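You operate a simulated robot arm through the tools that you are given. There is no shell and no other tool. Be economical: measure what you need, move in short steps, check, and stop when the job is done.

The job below is to be done with a simulated robot arm. You get a single attempt, and the scene is never put back.

TASK
Take the green bridge out of the spare box and lock the box again.
Fine: cover on the green mat meanwhile; the bridge stands in the rack's empty slot; both turn catches locked. Set down upright: green bridge.

Only the result counts: the job must be done as asked and must still hold three seconds after the hand-in. Knocking over, shifting, dropping, spilling or breaking anything else fails it. Lids that push on must go on centred and level and be pressed home; caps that screw on are set level and turned clockwise until they are tight.

THE ROBOT
A 7-joint arm with a two-finger parallel gripper, fixed in place. Base frame: the origin is at the foot of the arm, x ahead of it, y to its left, z up. Readings come in mm, rad, newtons and seconds.
With the tool pointing down near the work surface it reaches from about 420 to 900 mm from the base axis. Its first joint turns from -2.007 to 2.007 rad. Payload 3.91 kg.
Tool frame: the origin (TCP) lies between the finger pads and is the grasp point; the fingertips stand 30 mm ahead of it; z points along the fingers, y is the line along which they close. The gripper opens to 110 mm. The fingers are 20 mm wide and 10 mm thick; the gripper's body (48 by 112 mm) begins 55 mm behind the TCP.
Orientation is that of the tool frame in the base frame, as [roll, pitch, yaw] about the fixed x, y, z axes, in that order (R = Rz(yaw) Ry(pitch) Rx(roll)). With the fingers straight down and closing along the base's y, the tool's x points along the base's -x, its y along +y and its z along -z.

THE INTERFACE
- The arm moves only by the tool nudge_tool. Its argument "motion" is a list of rows, each an object of numbers (a shift or turn left out is 0, a gripper value left out holds the last): "x", "y", "z": the shift along the tool's x, y, z in mm; "ax", "ay", "az": the turn, a rotation vector about the tool's x, y, z in rad; "hand": the closure, from 0 (fully open) to 1 (shut). In form: [{"x": .., "y": .., "z": .., "ax": .., "ay": .., "az": .., "hand": ..}, ...]. A call has 1 to 8 rows; each row shifts and turns the commanded pose from where the row before left it, along the tool's axes as they then stand. Rows are played at 5 a second. More than 50 mm and 0.15 rad between two rows, or a gripper value outside its range, and nothing of the call is played. A pose out of reach is approached as far as the arm can. The call stops where the force on the tool passes 40 N (or 10 N more than at its start, if that is more) or the arm is blocked; 0.2 s more then pass. Each finger travels about 153 mm/s and halts on what it meets, pressing with about 30 N; the grip force reading is that of the motor and also rises with nothing between the fingers. The clock runs only during rows and for 0.2 s after the last one: add rows that do not move to give the fingers time. The reply holds the time, the measured pose of the TCP, the force on the tool along the base axes, the opening and the grip force, in the units named above and with some noise, with the torque about the TCP (base axes, N m) and any sound that the robot's microphone picked up, and new pictures: "views" is both (left out), scene, wrist or none.
- Cameras (640 x 400 px; columns grow to the right, rows downward): "scene" is fixed at [50.7, -501.1, 1653.1]; the picture's right is [0.73, -0.68, 0.00], its down [-0.39, -0.42, -0.82] and it looks along [0.56, 0.60, -0.57] (base axes); focal length 312 px, centre (320, 200). "wrist" rides on the gripper at [72, 17, -103] in the tool frame; the picture's right is [-0.23, 0.97, 0.00], its down [-0.76, -0.18, -0.62] and it looks along [-0.61, -0.14, 0.78] (tool axes); focal length 222 px, centre (320, 200). There is no depth. A picture from a camera that has moved, and an enlarged one, comes with that camera's place and axes in the base frame and with its lens.
- lift_body(by): slides the trunk up (or, below 0, down) by that many mm; the arm rides with it, the base frame stays. It gives what a move gives, with no picture.
- enlarge(camera, box): a new picture of the part [left, top, right, bottom] of that camera's present view, enlarged. No time passes.
- hand_in(): hands the job in; it is judged then, once.

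Work in short steps. Places have to be worked out from the pictures, the camera data and where the tool is seen: move nearer, look again, correct. Check each grasp and each placing, and mend what went wrong. You have 120 turns and 200 pictures in all, those below and enlarged ones among them. Open the gripper and draw the arm clear of the work before you hand the job in, unless the task says otherwise; then end with one line.

The tools are called after "Call:" as a command line: name --argument value ..., lists and objects as JSON in quotes. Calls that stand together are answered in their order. nudge_tool: Moves the arm, as the interface text tells. Its arguments: {"type":"object","properties":{"motion":{"type":"array"},"views":{"type":"string","enum":["both","scene","wrist","none"]}},"required":["motion"]} The other tools are called the same way: lift_body (by) slides the trunk up or down; enlarge (camera, box) takes an enlarged picture of a part of a camera's view; hand_in () hands the job in.

At the start:

```text
time: 0.0
ee_pos: [527.4, 173.2, 1252.4]
ee_rot: [3.141, -0.001, -3.141]
wrist_force: [0.1, 0.4, -0.3]
torque: [-0.01, 0.0, 0.01]
width: 110.1
gripper_force: 0.1
trunk travel left (down, up): [-850.0, 140.0]
```

scene: 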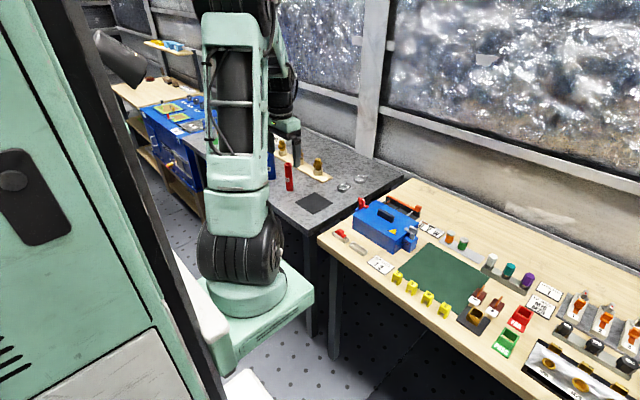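
wrist: 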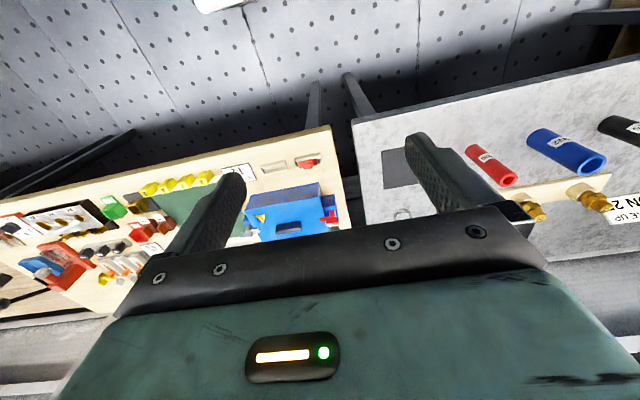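

The workbench on the right shows a blue box, a green mat and yellow items. I'll look closer first.

Call:
enlarge --camera "scene" --box '[310, 170, 470, 270]'

Call:
enlarge --camera "scene" --box '[440, 240, 640, 400]'

Call:
enlarge --camera "wrist" --box '[0, 120, 380, 320]'

```text
4.00 times, centred on (390, 220) of scene
camera zoom: at [50.7, -501.1, 1653.1], right [0.73, -0.68, 0.0], down [-0.39, -0.42, -0.82], along [0.56, 0.6, -0.57], focal length 1250 px, centre (40, 120)
```

zoom: 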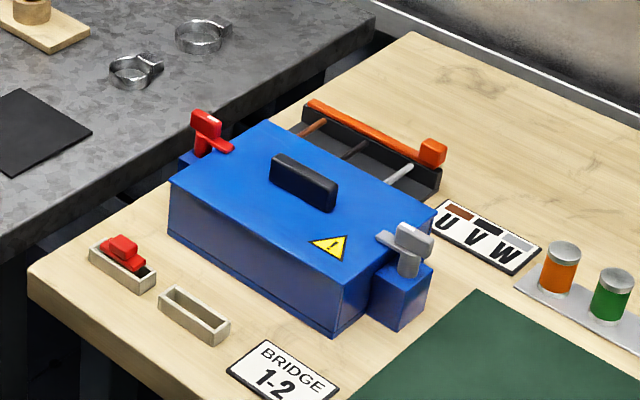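

```text
2.50 times, centred on (540, 320) of scene
camera zoom: at [50.7, -501.1, 1653.1], right [0.73, -0.68, 0.0], down [-0.39, -0.42, -0.82], along [0.56, 0.6, -0.57], focal length 781 px, centre (-230, -100)
```

zoom: 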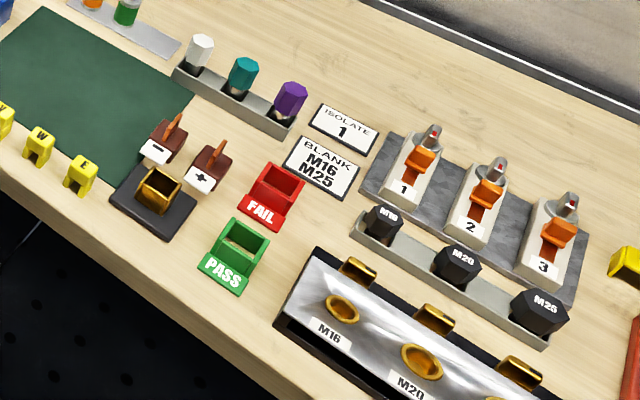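

```text
1.68 times, centred on (190, 220) of wrist
camera zoom: at [454.5, 190.5, 1355.8], right [0.23, 0.97, 0.0], down [0.76, -0.18, 0.62], along [0.61, -0.14, -0.78], focal length 374 px, centre (539, 166)
```

zoom: 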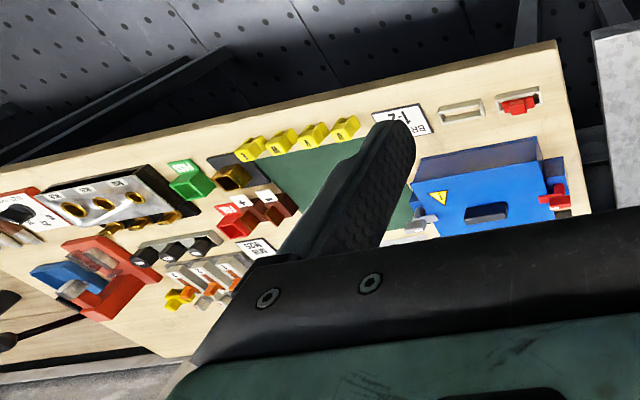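

Rough triangulation puts the bench top at z≈850, the empty rack tray near (715,5), and the box near (860,10). I'll move over the box at height for a good view.

Call:
nudge_tool --motion '[{"x": -37, "y": -21}, {"x": -37, "y": -21}, {"x": -37, "y": -21}, {"x": -37, "y": -21}, {"x": -37, "y": -21}, {"x": -37, "y": -21}, {"x": -37, "y": -21}, {}]'

```text
time: 1.8
ee_pos: [787.1, 26.5, 1254.3]
ee_rot: [-3.141, 0.0, 3.14]
wrist_force: [-0.1, 0.3, -1.0]
torque: [0.03, -0.03, 0.01]
width: 110.2
gripper_force: 0.1
trunk travel left (down, up): [-850.0, 140.0]
camera wrist: at [713.7, 44.4, 1357.7], right [0.23, 0.97, 0.0], down [0.76, -0.18, 0.62], along [0.61, -0.14, -0.78], focal length 222 px, centre (320, 200)
```

scene: 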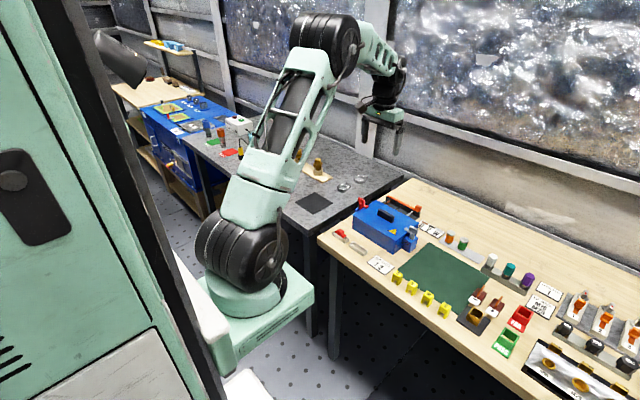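
wrist: 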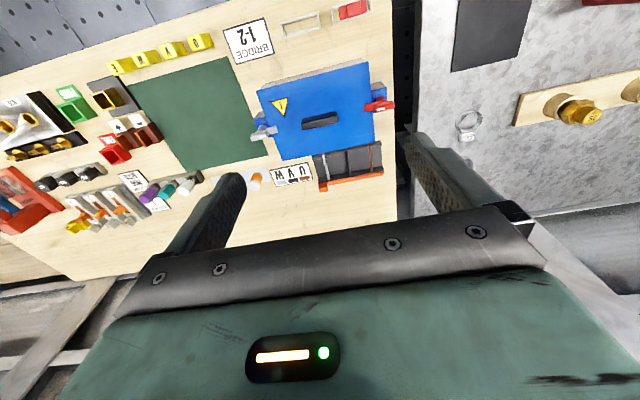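

Good overview. I'll enlarge the box region.

Call:
enlarge --camera "wrist" --box '[230, 50, 410, 200]'

Call:
enlarge --camera "wrist" --box '[90, 0, 400, 190]'

```text
2.67 times, centred on (320, 125) of wrist
camera zoom: at [713.7, 44.4, 1357.7], right [0.23, 0.97, 0.0], down [0.76, -0.18, 0.62], along [0.61, -0.14, -0.78], focal length 592 px, centre (320, 400)
```

zoom: 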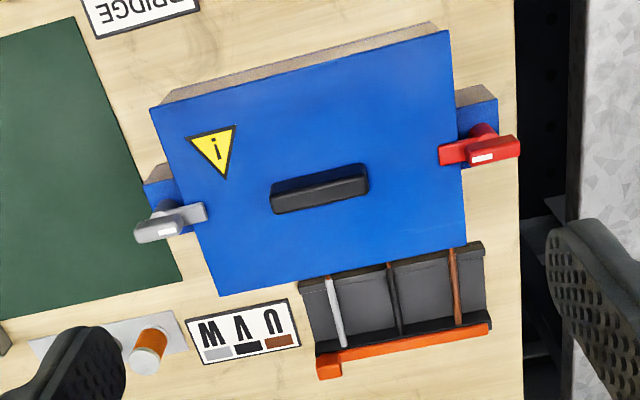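

```text
2.06 times, centred on (245, 95) of wrist
camera zoom: at [713.7, 44.4, 1357.7], right [0.23, 0.97, 0.0], down [0.76, -0.18, 0.62], along [0.61, -0.14, -0.78], focal length 459 px, centre (475, 417)
```

zoom: 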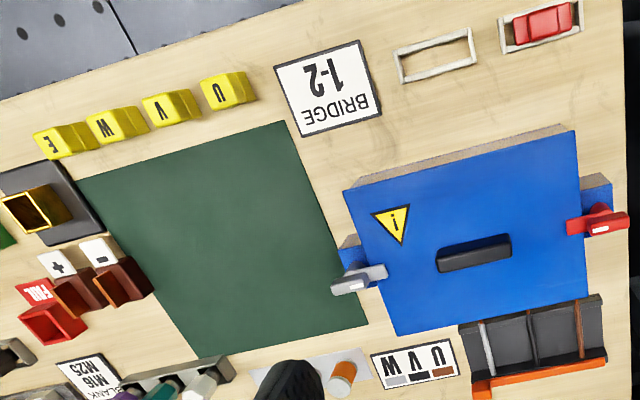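

The catches seem to be at x≈852, y≈-105 (grey) and y≈+122 (red), knob tops near z≈950. I'll descend above the grey catch for a close look.

Call:
nudge_tool --motion '[{"x": -8, "y": -26, "z": 37}, {"x": -8, "y": -26, "z": 37}, {"x": -8, "y": -26, "z": 37}, {"x": -8, "y": -26, "z": 37}, {"x": -8, "y": -26, "z": 37}, {}]'

Call:
enlarge --camera "wrist" --box '[200, 50, 440, 200]'

Call:
enlarge --camera "scene" --box '[350, 170, 450, 250]'

```text
time: 3.2
ee_pos: [823.0, -104.0, 1067.2]
ee_rot: [3.141, 0.001, 3.141]
wrist_force: [0.6, -0.3, -0.3]
torque: [-0.01, 0.0, 0.0]
width: 109.7
gripper_force: 0.0
trunk travel left (down, up): [-850.0, 140.0]
camera wrist: at [750.3, -87.6, 1170.8], right [0.23, 0.97, 0.0], down [0.76, -0.18, 0.62], along [0.61, -0.14, -0.78], focal length 222 px, centre (320, 200)
```

scene: 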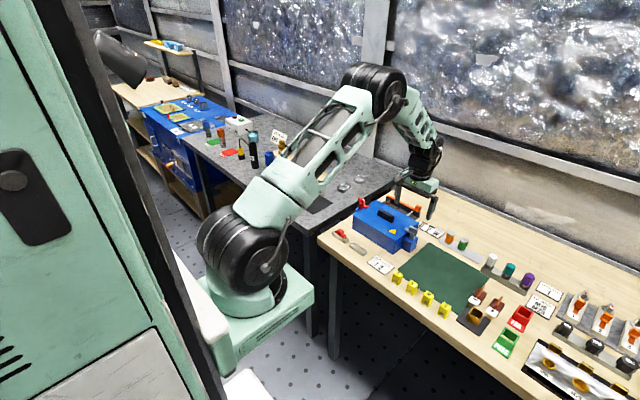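
wrist: 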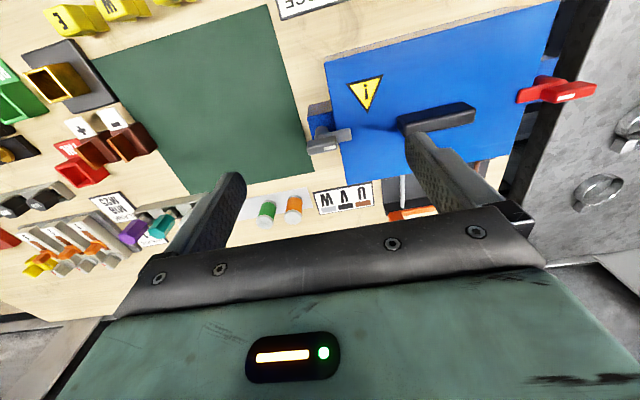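

```text
2.67 times, centred on (320, 125) of wrist
camera zoom: at [750.3, -87.6, 1170.8], right [0.23, 0.97, 0.0], down [0.76, -0.18, 0.62], along [0.61, -0.14, -0.78], focal length 592 px, centre (320, 400)
```

zoom: 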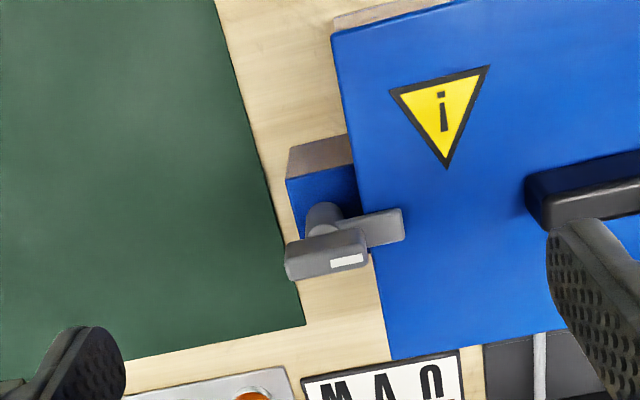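

```text
5.00 times, centred on (400, 210) of scene
camera zoom: at [50.7, -501.1, 1653.1], right [0.73, -0.68, 0.0], down [-0.39, -0.42, -0.82], along [0.56, 0.6, -0.57], focal length 1562 px, centre (-80, 150)
```

zoom: 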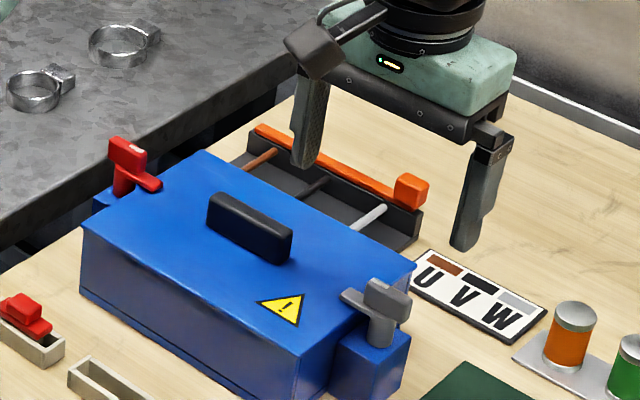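

Each catch is a post with a bar-shaped handle on top (currently lying along y) and a tongue that reaches over the lid. I'll turn the tool 90° so the fingers close along x, then take a look.

Call:
nudge_tool --motion '[{"az": 0.15}, {"az": 0.15}, {"az": 0.15}, {"az": 0.15}, {"az": 0.15}, {"az": 0.15}, {"az": 0.15}, {"az": 0.15}]' --views "none"

Call:
nudge_tool --motion '[{"az": 0.15}, {"az": 0.15}, {"az": 0.0708}, {"y": 35, "x": -5, "z": 20}, {"z": 30}, {}]'

Call:
enlarge --camera "wrist" --box '[200, 50, 440, 200]'

```text
time: 5.0
ee_pos: [826.7, -104.0, 1066.8]
ee_rot: [3.141, -0.001, 1.939]
wrist_force: [-1.3, -0.5, -0.3]
torque: [-0.02, 0.02, 0.02]
width: 110.2
gripper_force: 0.0
trunk travel left (down, up): [-850.0, 140.0]
```

```text
time: 6.4
ee_pos: [862.2, -108.5, 1017.3]
ee_rot: [-3.141, -0.001, 1.571]
wrist_force: [0.2, 1.0, 0.4]
torque: [0.02, -0.01, 0.0]
width: 110.2
gripper_force: 0.0
trunk travel left (down, up): [-850.0, 140.0]
camera wrist: at [878.3, -34.8, 1120.4], right [0.97, -0.23, 0.0], down [-0.18, -0.76, 0.62], along [-0.14, -0.61, -0.78], focal length 222 px, centre (320, 200)
```

scene: 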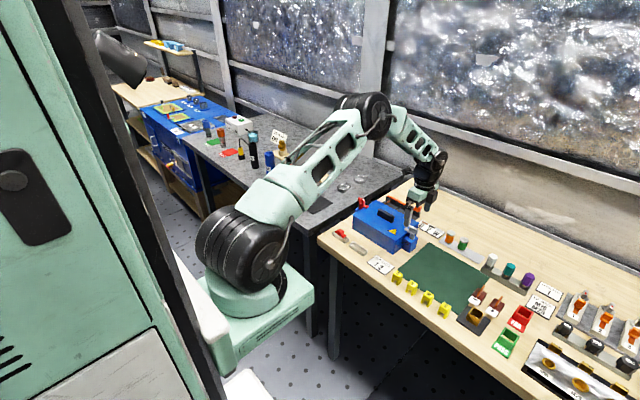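
wrist: 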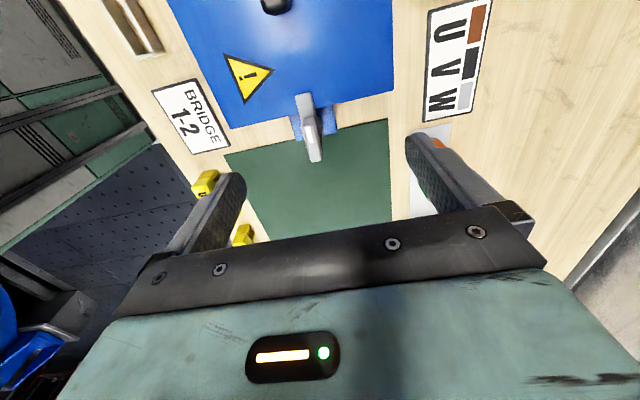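

```text
2.67 times, centred on (320, 125) of wrist
camera zoom: at [878.3, -34.8, 1120.4], right [0.97, -0.23, 0.0], down [-0.18, -0.76, 0.62], along [-0.14, -0.61, -0.78], focal length 592 px, centre (320, 400)
```

zoom: 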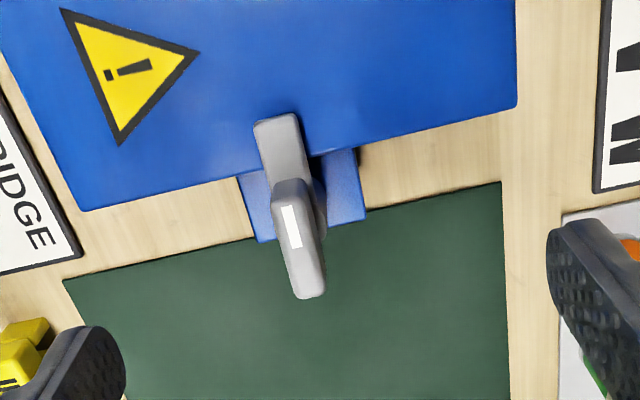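

The grey handle centre comes out at about (856,-110,940). I'll lower near it and check the height from the side in the scene view.

Call:
nudge_tool --motion '[{"y": -6, "x": -1.5, "z": 20, "hand": 0.55}, {"z": 22}, {}]'

Call:
enlarge --camera "wrist" --box '[240, 80, 400, 180]'

Call:
enlarge --camera "scene" --box '[385, 190, 445, 250]'

```text
time: 7.2
ee_pos: [855.8, -110.8, 975.3]
ee_rot: [3.14, 0.001, 1.572]
wrist_force: [-0.2, -0.3, -0.1]
torque: [0.01, 0.03, 0.0]
width: 49.3
gripper_force: 0.1
trunk travel left (down, up): [-850.0, 140.0]
camera wrist: at [873.3, -36.7, 1079.5], right [0.97, -0.23, 0.0], down [-0.18, -0.76, 0.62], along [-0.14, -0.61, -0.78], focal length 222 px, centre (320, 200)
```

scene: 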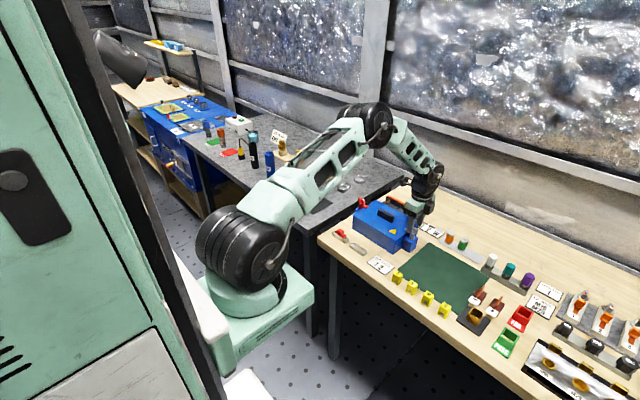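
wrist: 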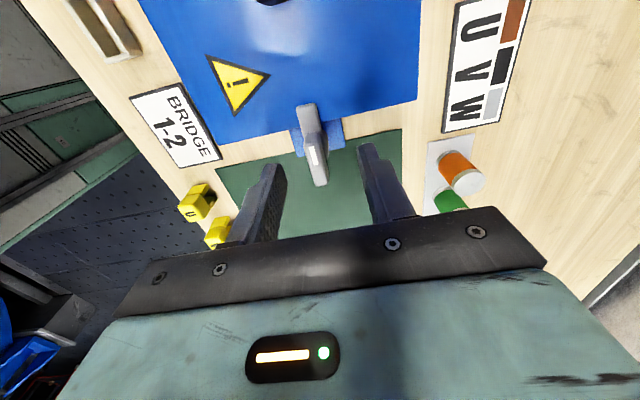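

```text
4.00 times, centred on (320, 130) of wrist
camera zoom: at [873.3, -36.7, 1079.5], right [0.97, -0.23, 0.0], down [-0.18, -0.76, 0.62], along [-0.14, -0.61, -0.78], focal length 888 px, centre (320, 480)
```

zoom: 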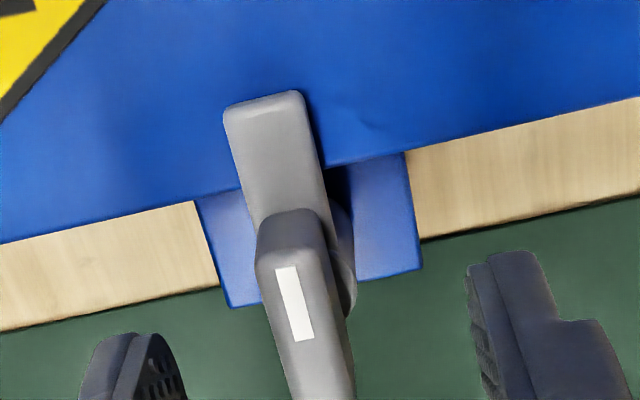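

```text
6.67 times, centred on (415, 220) of scene
camera zoom: at [50.7, -501.1, 1653.1], right [0.73, -0.68, 0.0], down [-0.39, -0.42, -0.82], along [0.56, 0.6, -0.57], focal length 2082 px, centre (-313, 67)
```

zoom: 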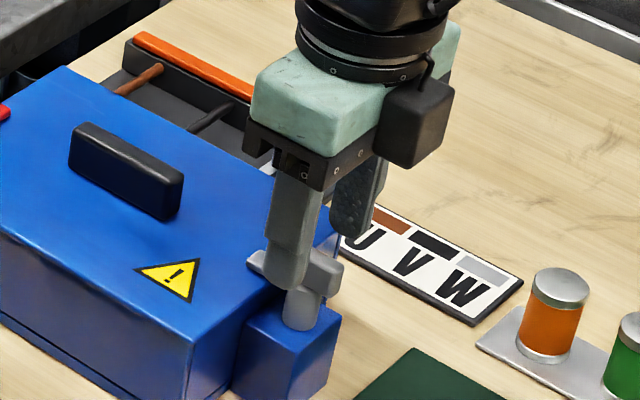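

The handle lies between the fingers. I'll lower about 16 mm and close gently.

Call:
nudge_tool --motion '[{"y": -2, "x": -0.5, "z": 8}, {"z": 8}, {"hand": 0.75}, {}]'

Call:
enlarge --camera "wrist" --box '[240, 100, 400, 200]'

Call:
enlarge --camera "scene" --box '[385, 190, 445, 250]'

```text
time: 8.2
ee_pos: [854.3, -109.7, 959.6]
ee_rot: [-3.142, 0.001, 1.571]
wrist_force: [0.0, -0.1, -0.4]
torque: [-0.03, 0.01, 0.0]
width: 27.5
gripper_force: 0.0
trunk travel left (down, up): [-850.0, 140.0]
camera wrist: at [870.9, -37.0, 1064.4], right [0.97, -0.23, 0.0], down [-0.18, -0.76, 0.62], along [-0.14, -0.61, -0.78], focal length 222 px, centre (320, 200)
```

scene: 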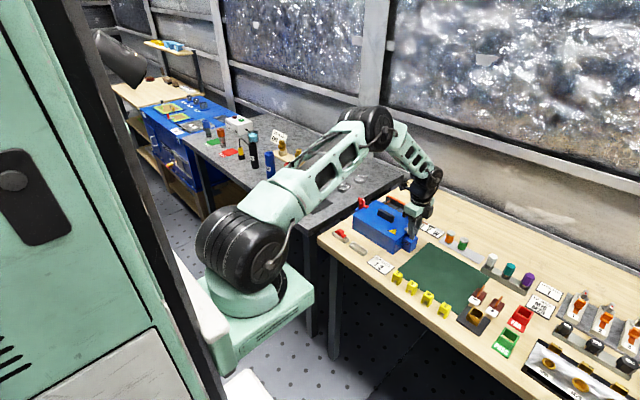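
wrist: 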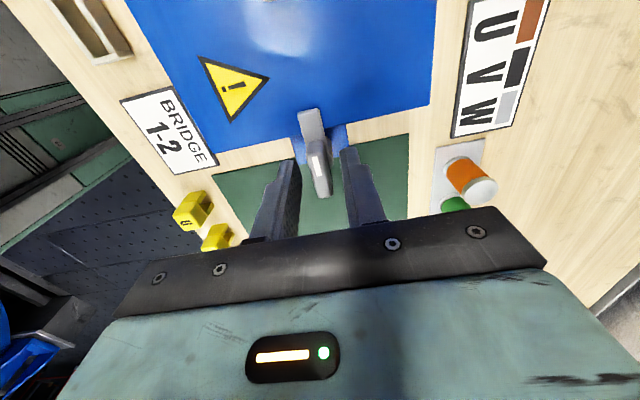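

```text
4.00 times, centred on (320, 150) of wrist
camera zoom: at [870.9, -37.0, 1064.4], right [0.97, -0.23, 0.0], down [-0.18, -0.76, 0.62], along [-0.14, -0.61, -0.78], focal length 888 px, centre (320, 400)
```

zoom: 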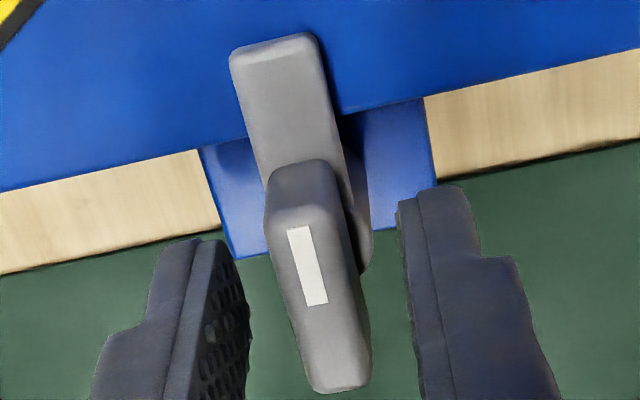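

```text
6.67 times, centred on (415, 220) of scene
camera zoom: at [50.7, -501.1, 1653.1], right [0.73, -0.68, 0.0], down [-0.39, -0.42, -0.82], along [0.56, 0.6, -0.57], focal length 2082 px, centre (-313, 67)
```

zoom: 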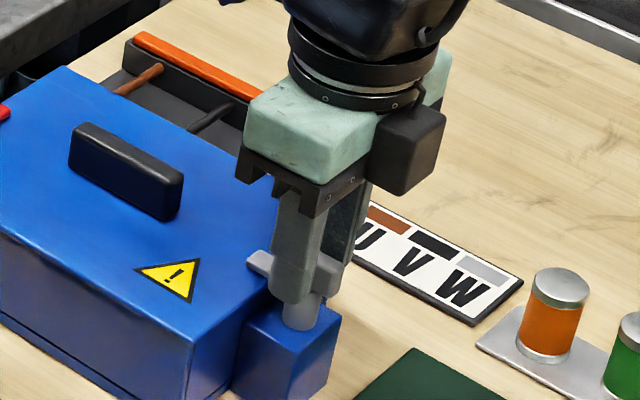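

Alignment is good. I'll close on the handle.

Call:
nudge_tool --motion '[{"hand": 0.9}, {"hand": 1.0}, {}, {}]' --views "wrist"

Call:
enlarge --camera "wrist" --box '[240, 100, 400, 200]'

```text
time: 9.2
ee_pos: [856.0, -109.5, 961.0]
ee_rot: [3.14, 0.001, 1.57]
wrist_force: [3.1, 0.0, -0.1]
torque: [-0.1, -0.06, 0.0]
width: 10.4
gripper_force: 45.1
trunk travel left (down, up): [-850.0, 140.0]
camera wrist: at [871.1, -37.0, 1064.5], right [0.97, -0.23, 0.0], down [-0.18, -0.76, 0.62], along [-0.14, -0.61, -0.78], focal length 222 px, centre (320, 200)
```

wrist: 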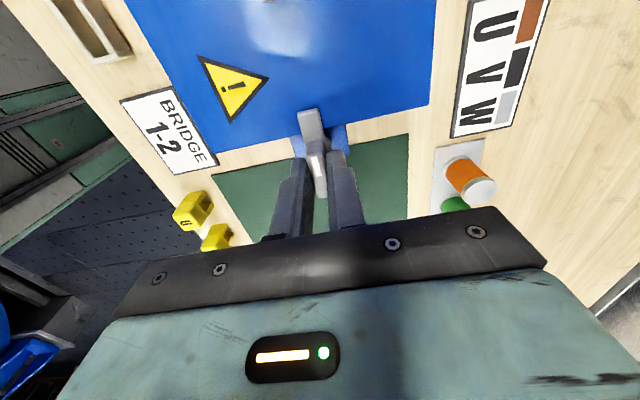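

```text
4.00 times, centred on (320, 150) of wrist
camera zoom: at [871.1, -37.0, 1064.5], right [0.97, -0.23, 0.0], down [-0.18, -0.76, 0.62], along [-0.14, -0.61, -0.78], focal length 888 px, centre (320, 400)
```

zoom: 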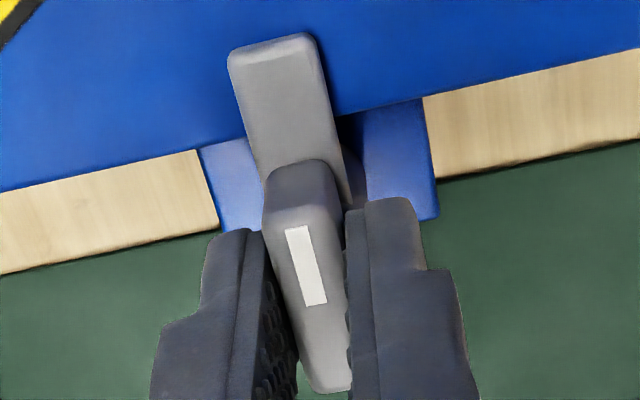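

The handle is gripped (10.4 mm wide). I'll try a small clockwise twist, seen from above, and read the torque.

Call:
nudge_tool --motion '[{"az": 0.1}, {"az": 0.1}, {}]' --views "wrist"

```text
time: 10.0
ee_pos: [855.4, -110.1, 960.4]
ee_rot: [3.138, 0.0, 1.373]
wrist_force: [4.9, 2.5, 9.7]
torque: [-0.19, 0.13, 1.11]
width: 12.5
gripper_force: 44.7
trunk travel left (down, up): [-850.0, 140.0]
camera wrist: at [884.8, -42.1, 1064.5], right [0.91, -0.42, 0.0], down [-0.33, -0.71, 0.62], along [-0.26, -0.57, -0.78], focal length 222 px, centre (320, 200)
```

wrist: 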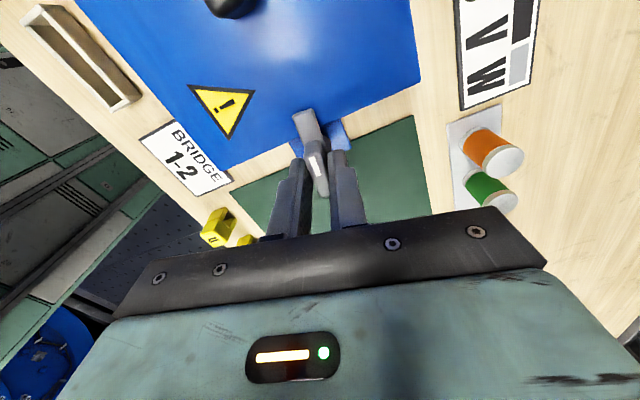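

Torque climbed to 1.1 N m and the fingers spread, so it is blocked that way. I'll go back and try the other direction.

Call:
nudge_tool --motion '[{"az": -0.1}, {"az": -0.1}, {"az": -0.1}, {"az": -0.1}, {}]' --views "wrist"

```text
time: 11.2
ee_pos: [854.3, -111.5, 960.3]
ee_rot: [3.136, 0.001, 1.774]
wrist_force: [17.0, -1.5, 23.1]
torque: [0.64, 0.29, 0.0]
width: 10.8
gripper_force: 45.2
trunk travel left (down, up): [-850.0, 140.0]
camera wrist: at [855.9, -35.7, 1064.2], right [1.0, -0.03, 0.0], down [-0.02, -0.78, 0.62], along [-0.01, -0.62, -0.78], focal length 222 px, centre (320, 200)
```

wrist: 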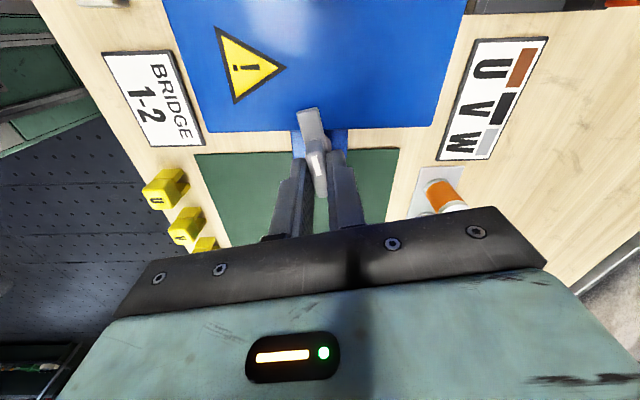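

It turns freely counter-clockwise, but side force is building up. I'll relax and re-grip to recentre, then continue.

Call:
nudge_tool --motion '[{"hand": 0.8}, {}, {"hand": 1.0}, {}, {}]' --views "wrist"

Call:
enlarge --camera "wrist" --box '[240, 100, 400, 200]'

```text
time: 12.4
ee_pos: [854.8, -109.8, 959.0]
ee_rot: [3.139, 0.0, 1.773]
wrist_force: [18.5, -1.0, 18.4]
torque: [-0.39, -0.08, -0.01]
width: 10.9
gripper_force: 44.9
trunk travel left (down, up): [-850.0, 140.0]
camera wrist: at [856.0, -35.2, 1063.2], right [1.0, -0.03, 0.0], down [-0.02, -0.78, 0.62], along [-0.01, -0.62, -0.78], focal length 222 px, centre (320, 200)
```

wrist: 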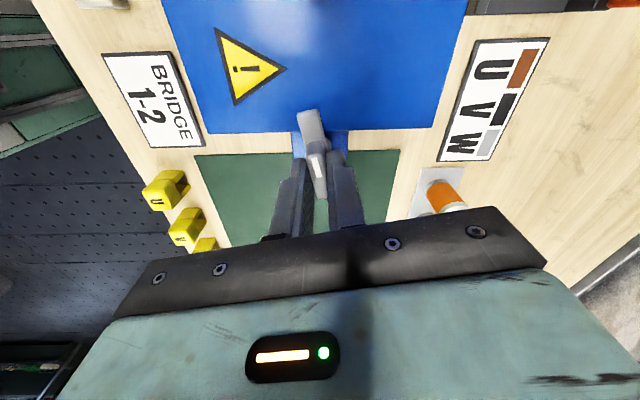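

```text
4.00 times, centred on (320, 150) of wrist
camera zoom: at [856.0, -35.2, 1063.2], right [1.0, -0.03, 0.0], down [-0.02, -0.78, 0.62], along [-0.01, -0.62, -0.78], focal length 888 px, centre (320, 400)
```

zoom: 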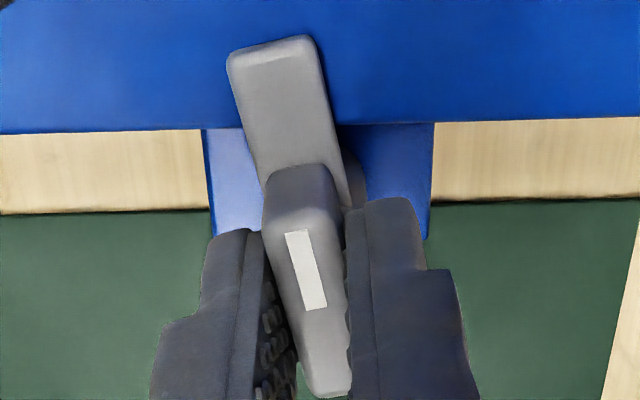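

The handle has turned with the tool. The force says the pivot lies slightly to +x, so I'll correct and keep turning counter-clockwise.

Call:
nudge_tool --motion '[{"y": 1.5, "z": -0.7}, {"az": -0.1}, {"az": -0.1}, {"az": -0.1}, {}]' --views "none"

```text
time: 13.6
ee_pos: [854.9, -110.4, 959.7]
ee_rot: [3.14, 0.0, 2.073]
wrist_force: [15.3, 4.1, 12.5]
torque: [-0.36, -0.47, 0.0]
width: 10.5
gripper_force: 45.0
trunk travel left (down, up): [-850.0, 140.0]
```

Torque about the post stays zero, so I'll keep turning.

Call:
nudge_tool --motion '[{"y": 0.9, "x": -0.5, "z": -0.5}, {"az": -0.12}, {"az": -0.12}, {"az": -0.12}, {"az": -0.12}, {}]' --views "none"

Call:
nudge_tool --motion '[{"az": -0.12}, {"az": -0.12}, {"az": -0.12}, {"az": -0.12}, {}]' --views "wrist"

```text
time: 15.0
ee_pos: [855.3, -109.5, 958.6]
ee_rot: [-3.141, -0.002, 2.554]
wrist_force: [-0.9, 4.3, 7.0]
torque: [0.39, 0.14, 0.02]
width: 10.9
gripper_force: 45.0
trunk travel left (down, up): [-850.0, 140.0]
```

```text
time: 16.2
ee_pos: [855.5, -109.3, 957.8]
ee_rot: [-3.14, -0.002, 3.035]
wrist_force: [-11.0, 8.7, -3.7]
torque: [-0.03, -1.11, -0.01]
width: 10.8
gripper_force: 45.3
trunk travel left (down, up): [-850.0, 140.0]
camera wrist: at [784.7, -84.8, 1063.3], right [0.33, 0.94, 0.0], down [0.74, -0.26, 0.62], along [0.59, -0.21, -0.78], focal length 222 px, centre (320, 200)
```

wrist: 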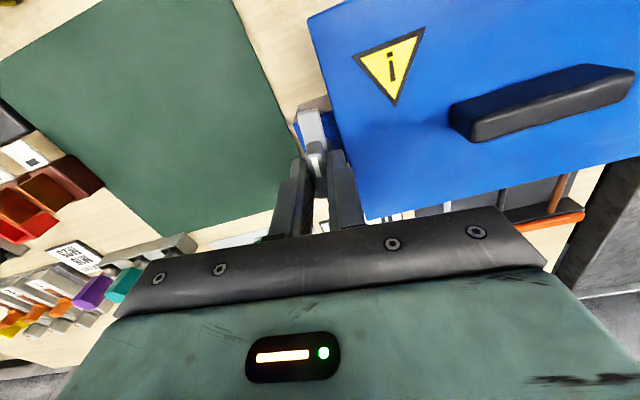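

The tongue now points along -x, off the lid. I'll finish the quarter turn.

Call:
nudge_tool --motion '[{"az": -0.11}, {}]' --views "wrist"

Call:
enlarge --camera "wrist" --box '[240, 80, 400, 180]'

```text
time: 16.8
ee_pos: [856.0, -109.3, 959.0]
ee_rot: [3.14, -0.004, -3.138]
wrist_force: [-11.7, 12.2, -10.1]
torque: [0.13, -0.55, -0.07]
width: 10.7
gripper_force: 45.2
trunk travel left (down, up): [-850.0, 140.0]
camera wrist: at [782.5, -92.6, 1063.4], right [0.23, 0.97, 0.0], down [0.76, -0.18, 0.62], along [0.6, -0.14, -0.78], focal length 222 px, centre (320, 200)
```

wrist: 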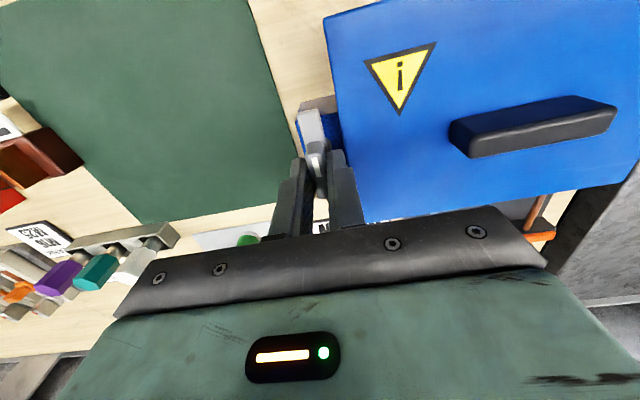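

```text
4.00 times, centred on (320, 130) of wrist
camera zoom: at [782.5, -92.6, 1063.4], right [0.23, 0.97, 0.0], down [0.76, -0.18, 0.62], along [0.6, -0.14, -0.78], focal length 888 px, centre (320, 480)
```

zoom: 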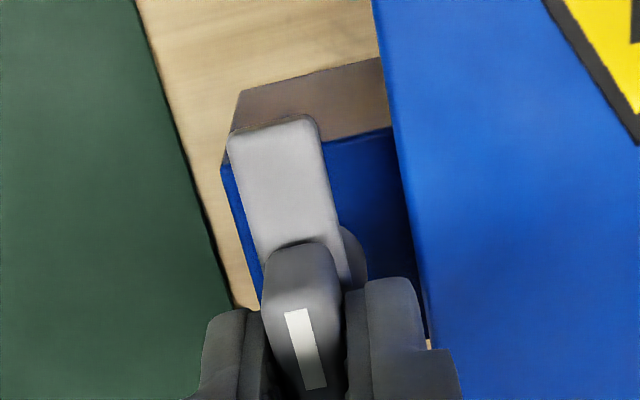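

The grey catch is open. I'll release slightly, rise, and travel toward the red catch, turning the tool back.

Call:
nudge_tool --motion '[{"hand": 0.86}, {}, {"z": -35}, {"z": -35}, {"y": 47}, {"y": 47}, {"y": 47}, {"y": 47}]' --views "none"

Call:
nudge_tool --motion '[{"y": 47, "az": 0.07, "hand": 0.55}, {"az": 0.15}, {"az": 0.15}, {"az": 0.15}, {"az": 0.15}, {"az": 0.15}, {"az": 0.15}, {"az": 0.15}]' --views "none"

Call:
nudge_tool --motion '[{"az": 0.15}, {"az": 0.15}, {"az": 0.15}, {"az": 0.1}, {}]'

Call:
enlarge --camera "wrist" --box '[200, 50, 440, 200]'

```text
time: 18.6
ee_pos: [855.2, 75.8, 1030.1]
ee_rot: [-3.141, 0.001, 3.14]
wrist_force: [0.2, -0.6, 0.4]
torque: [0.05, 0.01, 0.02]
width: 15.4
gripper_force: 0.0
trunk travel left (down, up): [-850.0, 140.0]
```

```text
time: 20.4
ee_pos: [855.8, 124.0, 1030.1]
ee_rot: [3.141, 0.0, 2.019]
wrist_force: [0.4, 0.5, 0.6]
torque: [-0.01, -0.01, 0.02]
width: 49.3
gripper_force: 0.1
trunk travel left (down, up): [-850.0, 140.0]
```

```text
time: 21.6
ee_pos: [855.1, 124.0, 1029.2]
ee_rot: [3.141, -0.001, 1.471]
wrist_force: [-0.1, -0.4, -0.7]
torque: [0.02, -0.01, 0.0]
width: 49.4
gripper_force: 0.1
trunk travel left (down, up): [-850.0, 140.0]
camera wrist: at [878.4, 195.3, 1133.3], right [0.95, -0.32, 0.0], down [-0.25, -0.74, 0.62], along [-0.2, -0.59, -0.78], focal length 222 px, centre (320, 200)
```

scene: 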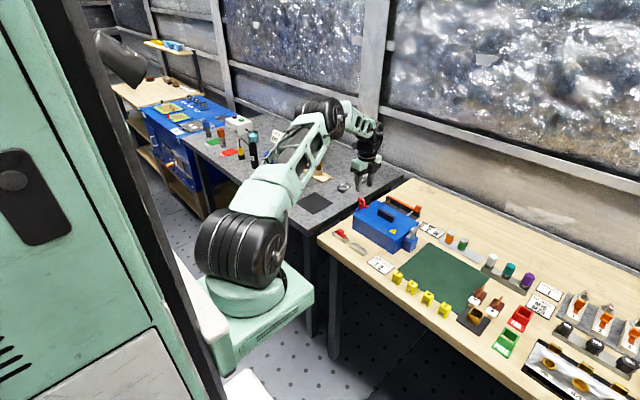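
wrist: 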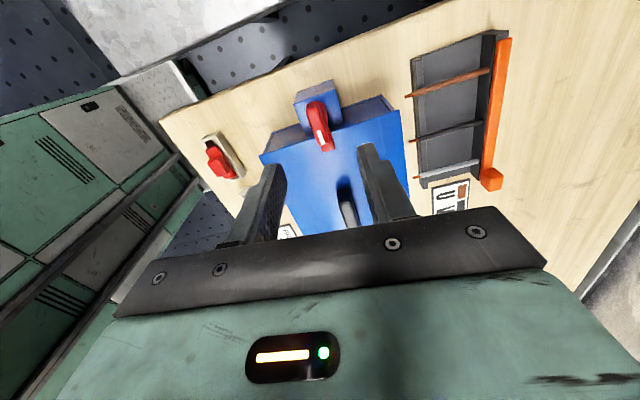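

```text
2.67 times, centred on (320, 125) of wrist
camera zoom: at [878.4, 195.3, 1133.3], right [0.95, -0.32, 0.0], down [-0.25, -0.74, 0.62], along [-0.2, -0.59, -0.78], focal length 592 px, centre (320, 400)
```

zoom: 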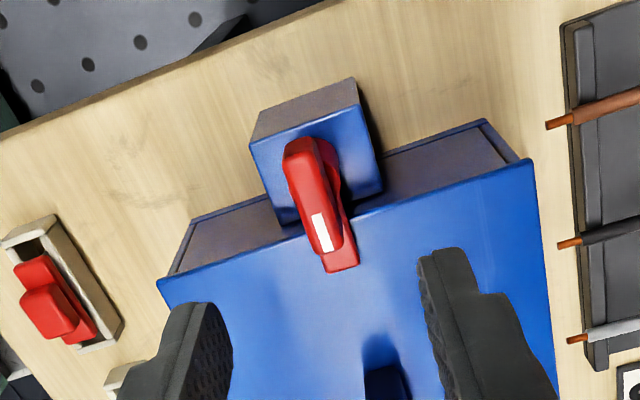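

The red handle is at about (856,131). I'll align, descend around it and check.

Call:
nudge_tool --motion '[{"az": -0.1}, {"x": 7, "y": 0.5, "z": 25}, {"z": 28}, {}]' --views "wrist"

Call:
enlarge --camera "wrist" --box '[240, 80, 400, 180]'

```text
time: 22.6
ee_pos: [856.1, 132.9, 977.4]
ee_rot: [-3.142, 0.001, 1.572]
wrist_force: [-0.6, -1.1, 0.2]
torque: [0.05, -0.01, 0.02]
width: 49.4
gripper_force: 0.0
trunk travel left (down, up): [-850.0, 140.0]
camera wrist: at [872.4, 204.6, 1081.5], right [0.97, -0.23, 0.0], down [-0.18, -0.76, 0.62], along [-0.14, -0.61, -0.78], focal length 222 px, centre (320, 200)
```

wrist: 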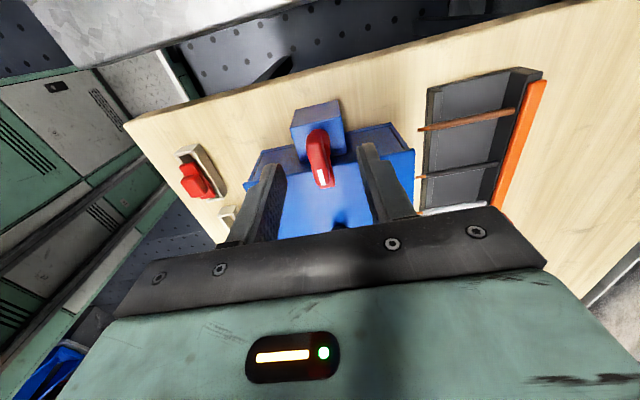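

```text
4.00 times, centred on (320, 130) of wrist
camera zoom: at [872.4, 204.6, 1081.5], right [0.97, -0.23, 0.0], down [-0.18, -0.76, 0.62], along [-0.14, -0.61, -0.78], focal length 888 px, centre (320, 480)
```

zoom: 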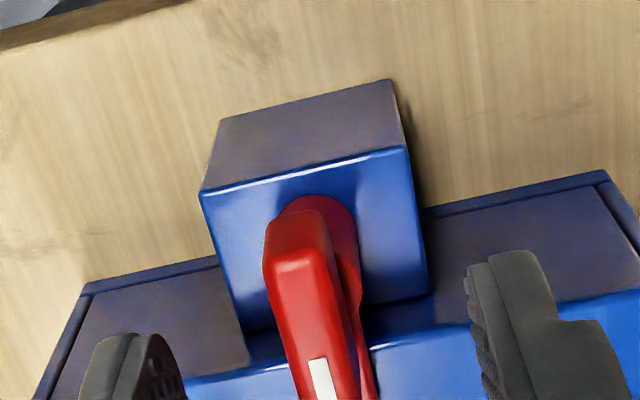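

Same view as at the grey catch. I'll lower and close.

Call:
nudge_tool --motion '[{"z": 9, "y": 0.3}, {"z": 8, "hand": 0.8}, {"hand": 0.9}, {"hand": 1.0}, {}, {}]' --views "wrist"

Call:
enlarge --camera "wrist" --box '[240, 100, 400, 200]'

```text
time: 24.0
ee_pos: [855.1, 131.7, 959.9]
ee_rot: [-3.139, 0.001, 1.572]
wrist_force: [-7.4, -1.3, 0.1]
torque: [0.06, 0.03, 0.01]
width: 10.8
gripper_force: 44.8
trunk travel left (down, up): [-850.0, 140.0]
camera wrist: at [871.2, 205.3, 1064.2], right [0.97, -0.23, 0.0], down [-0.18, -0.76, 0.62], along [-0.14, -0.61, -0.78], focal length 222 px, centre (320, 200)
```

wrist: 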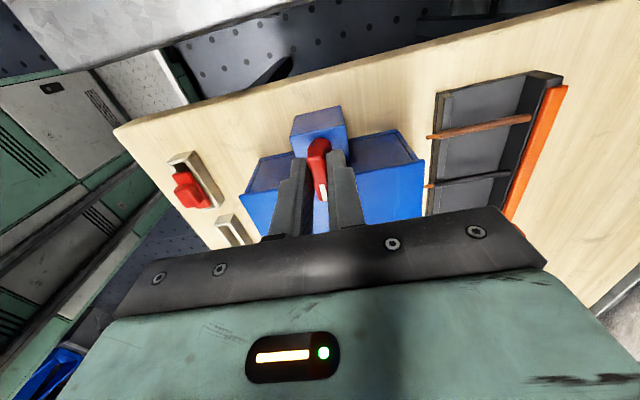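

```text
4.00 times, centred on (320, 150) of wrist
camera zoom: at [871.2, 205.3, 1064.2], right [0.97, -0.23, 0.0], down [-0.18, -0.76, 0.62], along [-0.14, -0.61, -0.78], focal length 888 px, centre (320, 400)
```

zoom: 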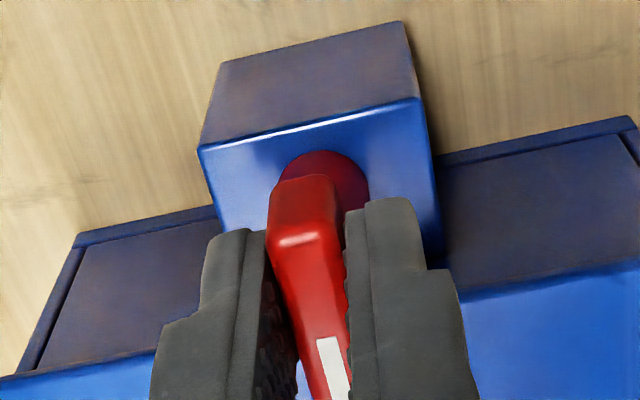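

Gripped. I'll test a small counter-clockwise twist, within the known joint range.

Call:
nudge_tool --motion '[{"y": -0.4}, {"az": -0.06}, {"az": -0.06}, {}]' --views "none"

```text
time: 25.0
ee_pos: [854.6, 132.3, 959.8]
ee_rot: [-3.139, -0.001, 1.694]
wrist_force: [-12.1, -0.1, 1.4]
torque: [-0.76, 0.0, -0.01]
width: 10.7
gripper_force: 45.6
trunk travel left (down, up): [-850.0, 140.0]
```

No resistance, so it also opens counter-clockwise. Continuing.

Call:
nudge_tool --motion '[{"y": -0.7}, {"az": -0.12}, {"az": -0.12}, {"az": -0.12}, {"az": -0.12}, {}]' --views "none"

Call:
nudge_tool --motion '[{"az": -0.12}, {"az": -0.12}, {"az": -0.12}, {"az": -0.12}, {}]' --views "none"

Call:
nudge_tool --motion '[{"az": -0.12}, {"az": -0.12}, {"az": -0.12}, {"az": -0.12}, {}]' --views "wrist"

```text
time: 26.4
ee_pos: [853.7, 132.1, 960.6]
ee_rot: [-3.141, -0.002, 2.173]
wrist_force: [-24.8, 1.3, 1.9]
torque: [-0.31, 0.13, -0.06]
width: 11.0
gripper_force: 45.1
trunk travel left (down, up): [-850.0, 140.0]
```

```text
time: 27.6
ee_pos: [853.1, 132.1, 959.9]
ee_rot: [-3.139, -0.004, 2.654]
wrist_force: [-31.5, -0.4, 2.3]
torque: [0.24, 0.44, 0.01]
width: 11.1
gripper_force: 44.7
trunk travel left (down, up): [-850.0, 140.0]
```

```text
time: 28.8
ee_pos: [855.0, 129.8, 960.2]
ee_rot: [-3.14, -0.002, 3.136]
wrist_force: [-31.0, -4.9, 3.3]
torque: [0.14, 0.48, 0.02]
width: 10.9
gripper_force: 45.0
trunk travel left (down, up): [-850.0, 140.0]
camera wrist: at [781.9, 148.4, 1064.3], right [0.23, 0.97, 0.0], down [0.76, -0.18, 0.62], along [0.6, -0.15, -0.78], focal length 222 px, centre (320, 200)
```

wrist: 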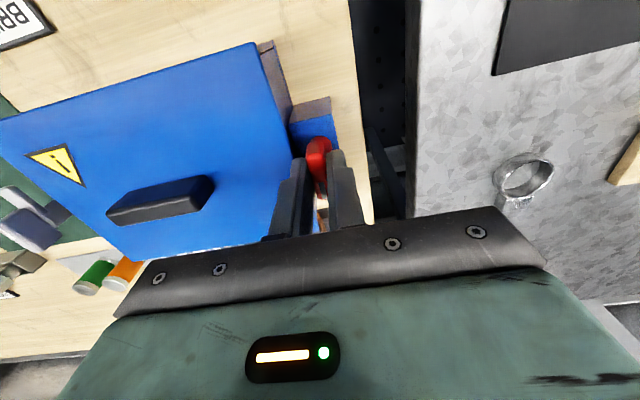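

Both catches are open. I'll release, rise, move to the lid handle and turn the tool to grip it across x.

Call:
nudge_tool --motion '[{"hand": 0.86}, {}, {"z": -40}, {"z": -40, "hand": 0.5}, {"y": -40, "az": 0.07}, {}]' --views "wrist"

Call:
enlarge --camera "wrist" --box '[200, 50, 440, 200]'

```text
time: 30.2
ee_pos: [857.7, 91.2, 1037.7]
ee_rot: [3.141, 0.0, 3.064]
wrist_force: [0.9, 0.4, 0.1]
torque: [0.03, 0.01, 0.0]
width: 55.0
gripper_force: 0.0
trunk travel left (down, up): [-850.0, 140.0]
camera wrist: at [785.8, 113.0, 1142.7], right [0.3, 0.95, 0.0], down [0.75, -0.24, 0.62], along [0.59, -0.19, -0.78], focal length 222 px, centre (320, 200)
```

wrist: 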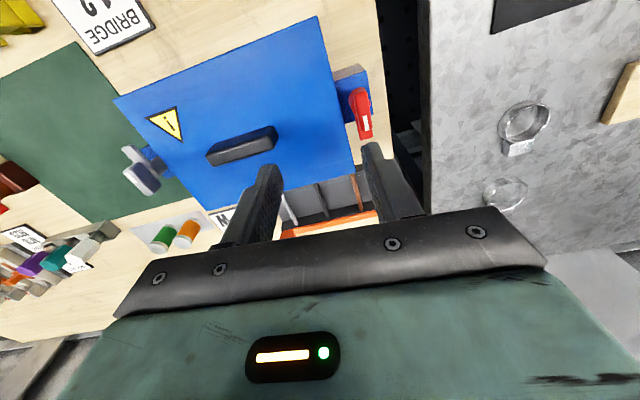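

```text
2.67 times, centred on (320, 125) of wrist
camera zoom: at [785.8, 113.0, 1142.7], right [0.3, 0.95, 0.0], down [0.75, -0.24, 0.62], along [0.59, -0.19, -0.78], focal length 592 px, centre (320, 400)
```

zoom: 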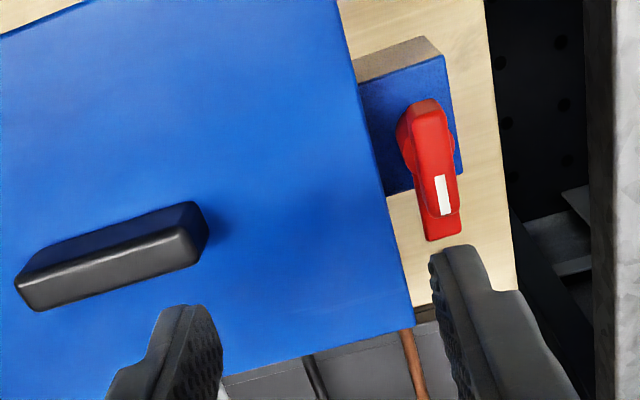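

Both catches clear the lid. The lid handle is at about (855,11). I'll turn and move above it.

Call:
nudge_tool --motion '[{"az": 0.15}, {"az": 0.15}, {"az": 0.15}, {"az": 0.15}, {"az": 0.15}, {"az": 0.15}, {"az": 0.15}, {"az": 0.15}]' --views "none"

Call:
nudge_tool --motion '[{"az": 0.15}, {"az": 0.143}, {"x": -40}, {"x": -40}, {"z": 30}, {}]'

Call:
enlarge --camera "wrist" --box '[200, 50, 440, 200]'

Call:
enlarge --camera "scene" --box '[350, 170, 440, 250]'

```text
time: 32.0
ee_pos: [856.1, 90.1, 1040.1]
ee_rot: [3.142, 0.0, 1.863]
wrist_force: [0.2, 0.1, 0.0]
torque: [0.0, -0.02, 0.0]
width: 54.9
gripper_force: 0.0
trunk travel left (down, up): [-850.0, 140.0]
```

```text
time: 33.4
ee_pos: [856.9, 12.6, 1009.0]
ee_rot: [-3.141, 0.002, 1.57]
wrist_force: [0.1, 1.0, 0.2]
torque: [-0.02, 0.0, 0.0]
width: 55.1
gripper_force: 0.1
trunk travel left (down, up): [-850.0, 140.0]
camera wrist: at [873.1, 85.0, 1112.9], right [0.97, -0.23, 0.0], down [-0.18, -0.76, 0.62], along [-0.14, -0.61, -0.78], focal length 222 px, centre (320, 200)
```

scene: 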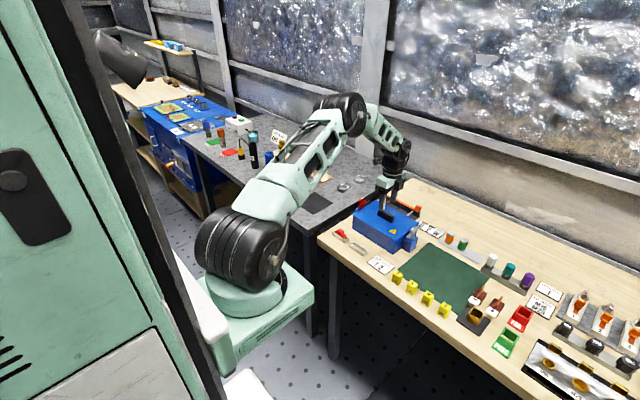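
wrist: 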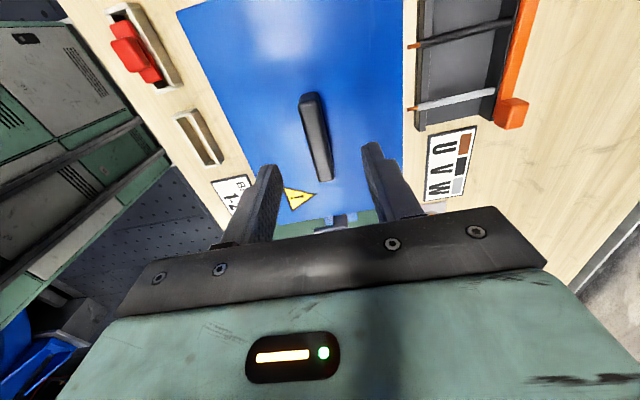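

```text
2.67 times, centred on (320, 125) of wrist
camera zoom: at [873.1, 85.0, 1112.9], right [0.97, -0.23, 0.0], down [-0.18, -0.76, 0.62], along [-0.14, -0.61, -0.78], focal length 592 px, centre (320, 400)
```

zoom: 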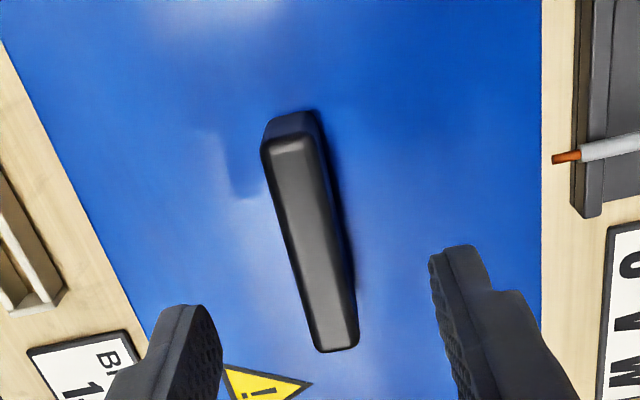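

```text
5.00 times, centred on (395, 210) of scene
camera zoom: at [50.7, -501.1, 1653.1], right [0.73, -0.68, 0.0], down [-0.39, -0.42, -0.82], along [0.56, 0.6, -0.57], focal length 1562 px, centre (-55, 150)
```

zoom: 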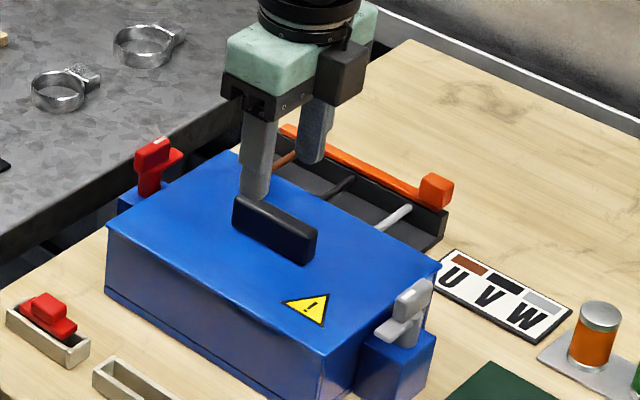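

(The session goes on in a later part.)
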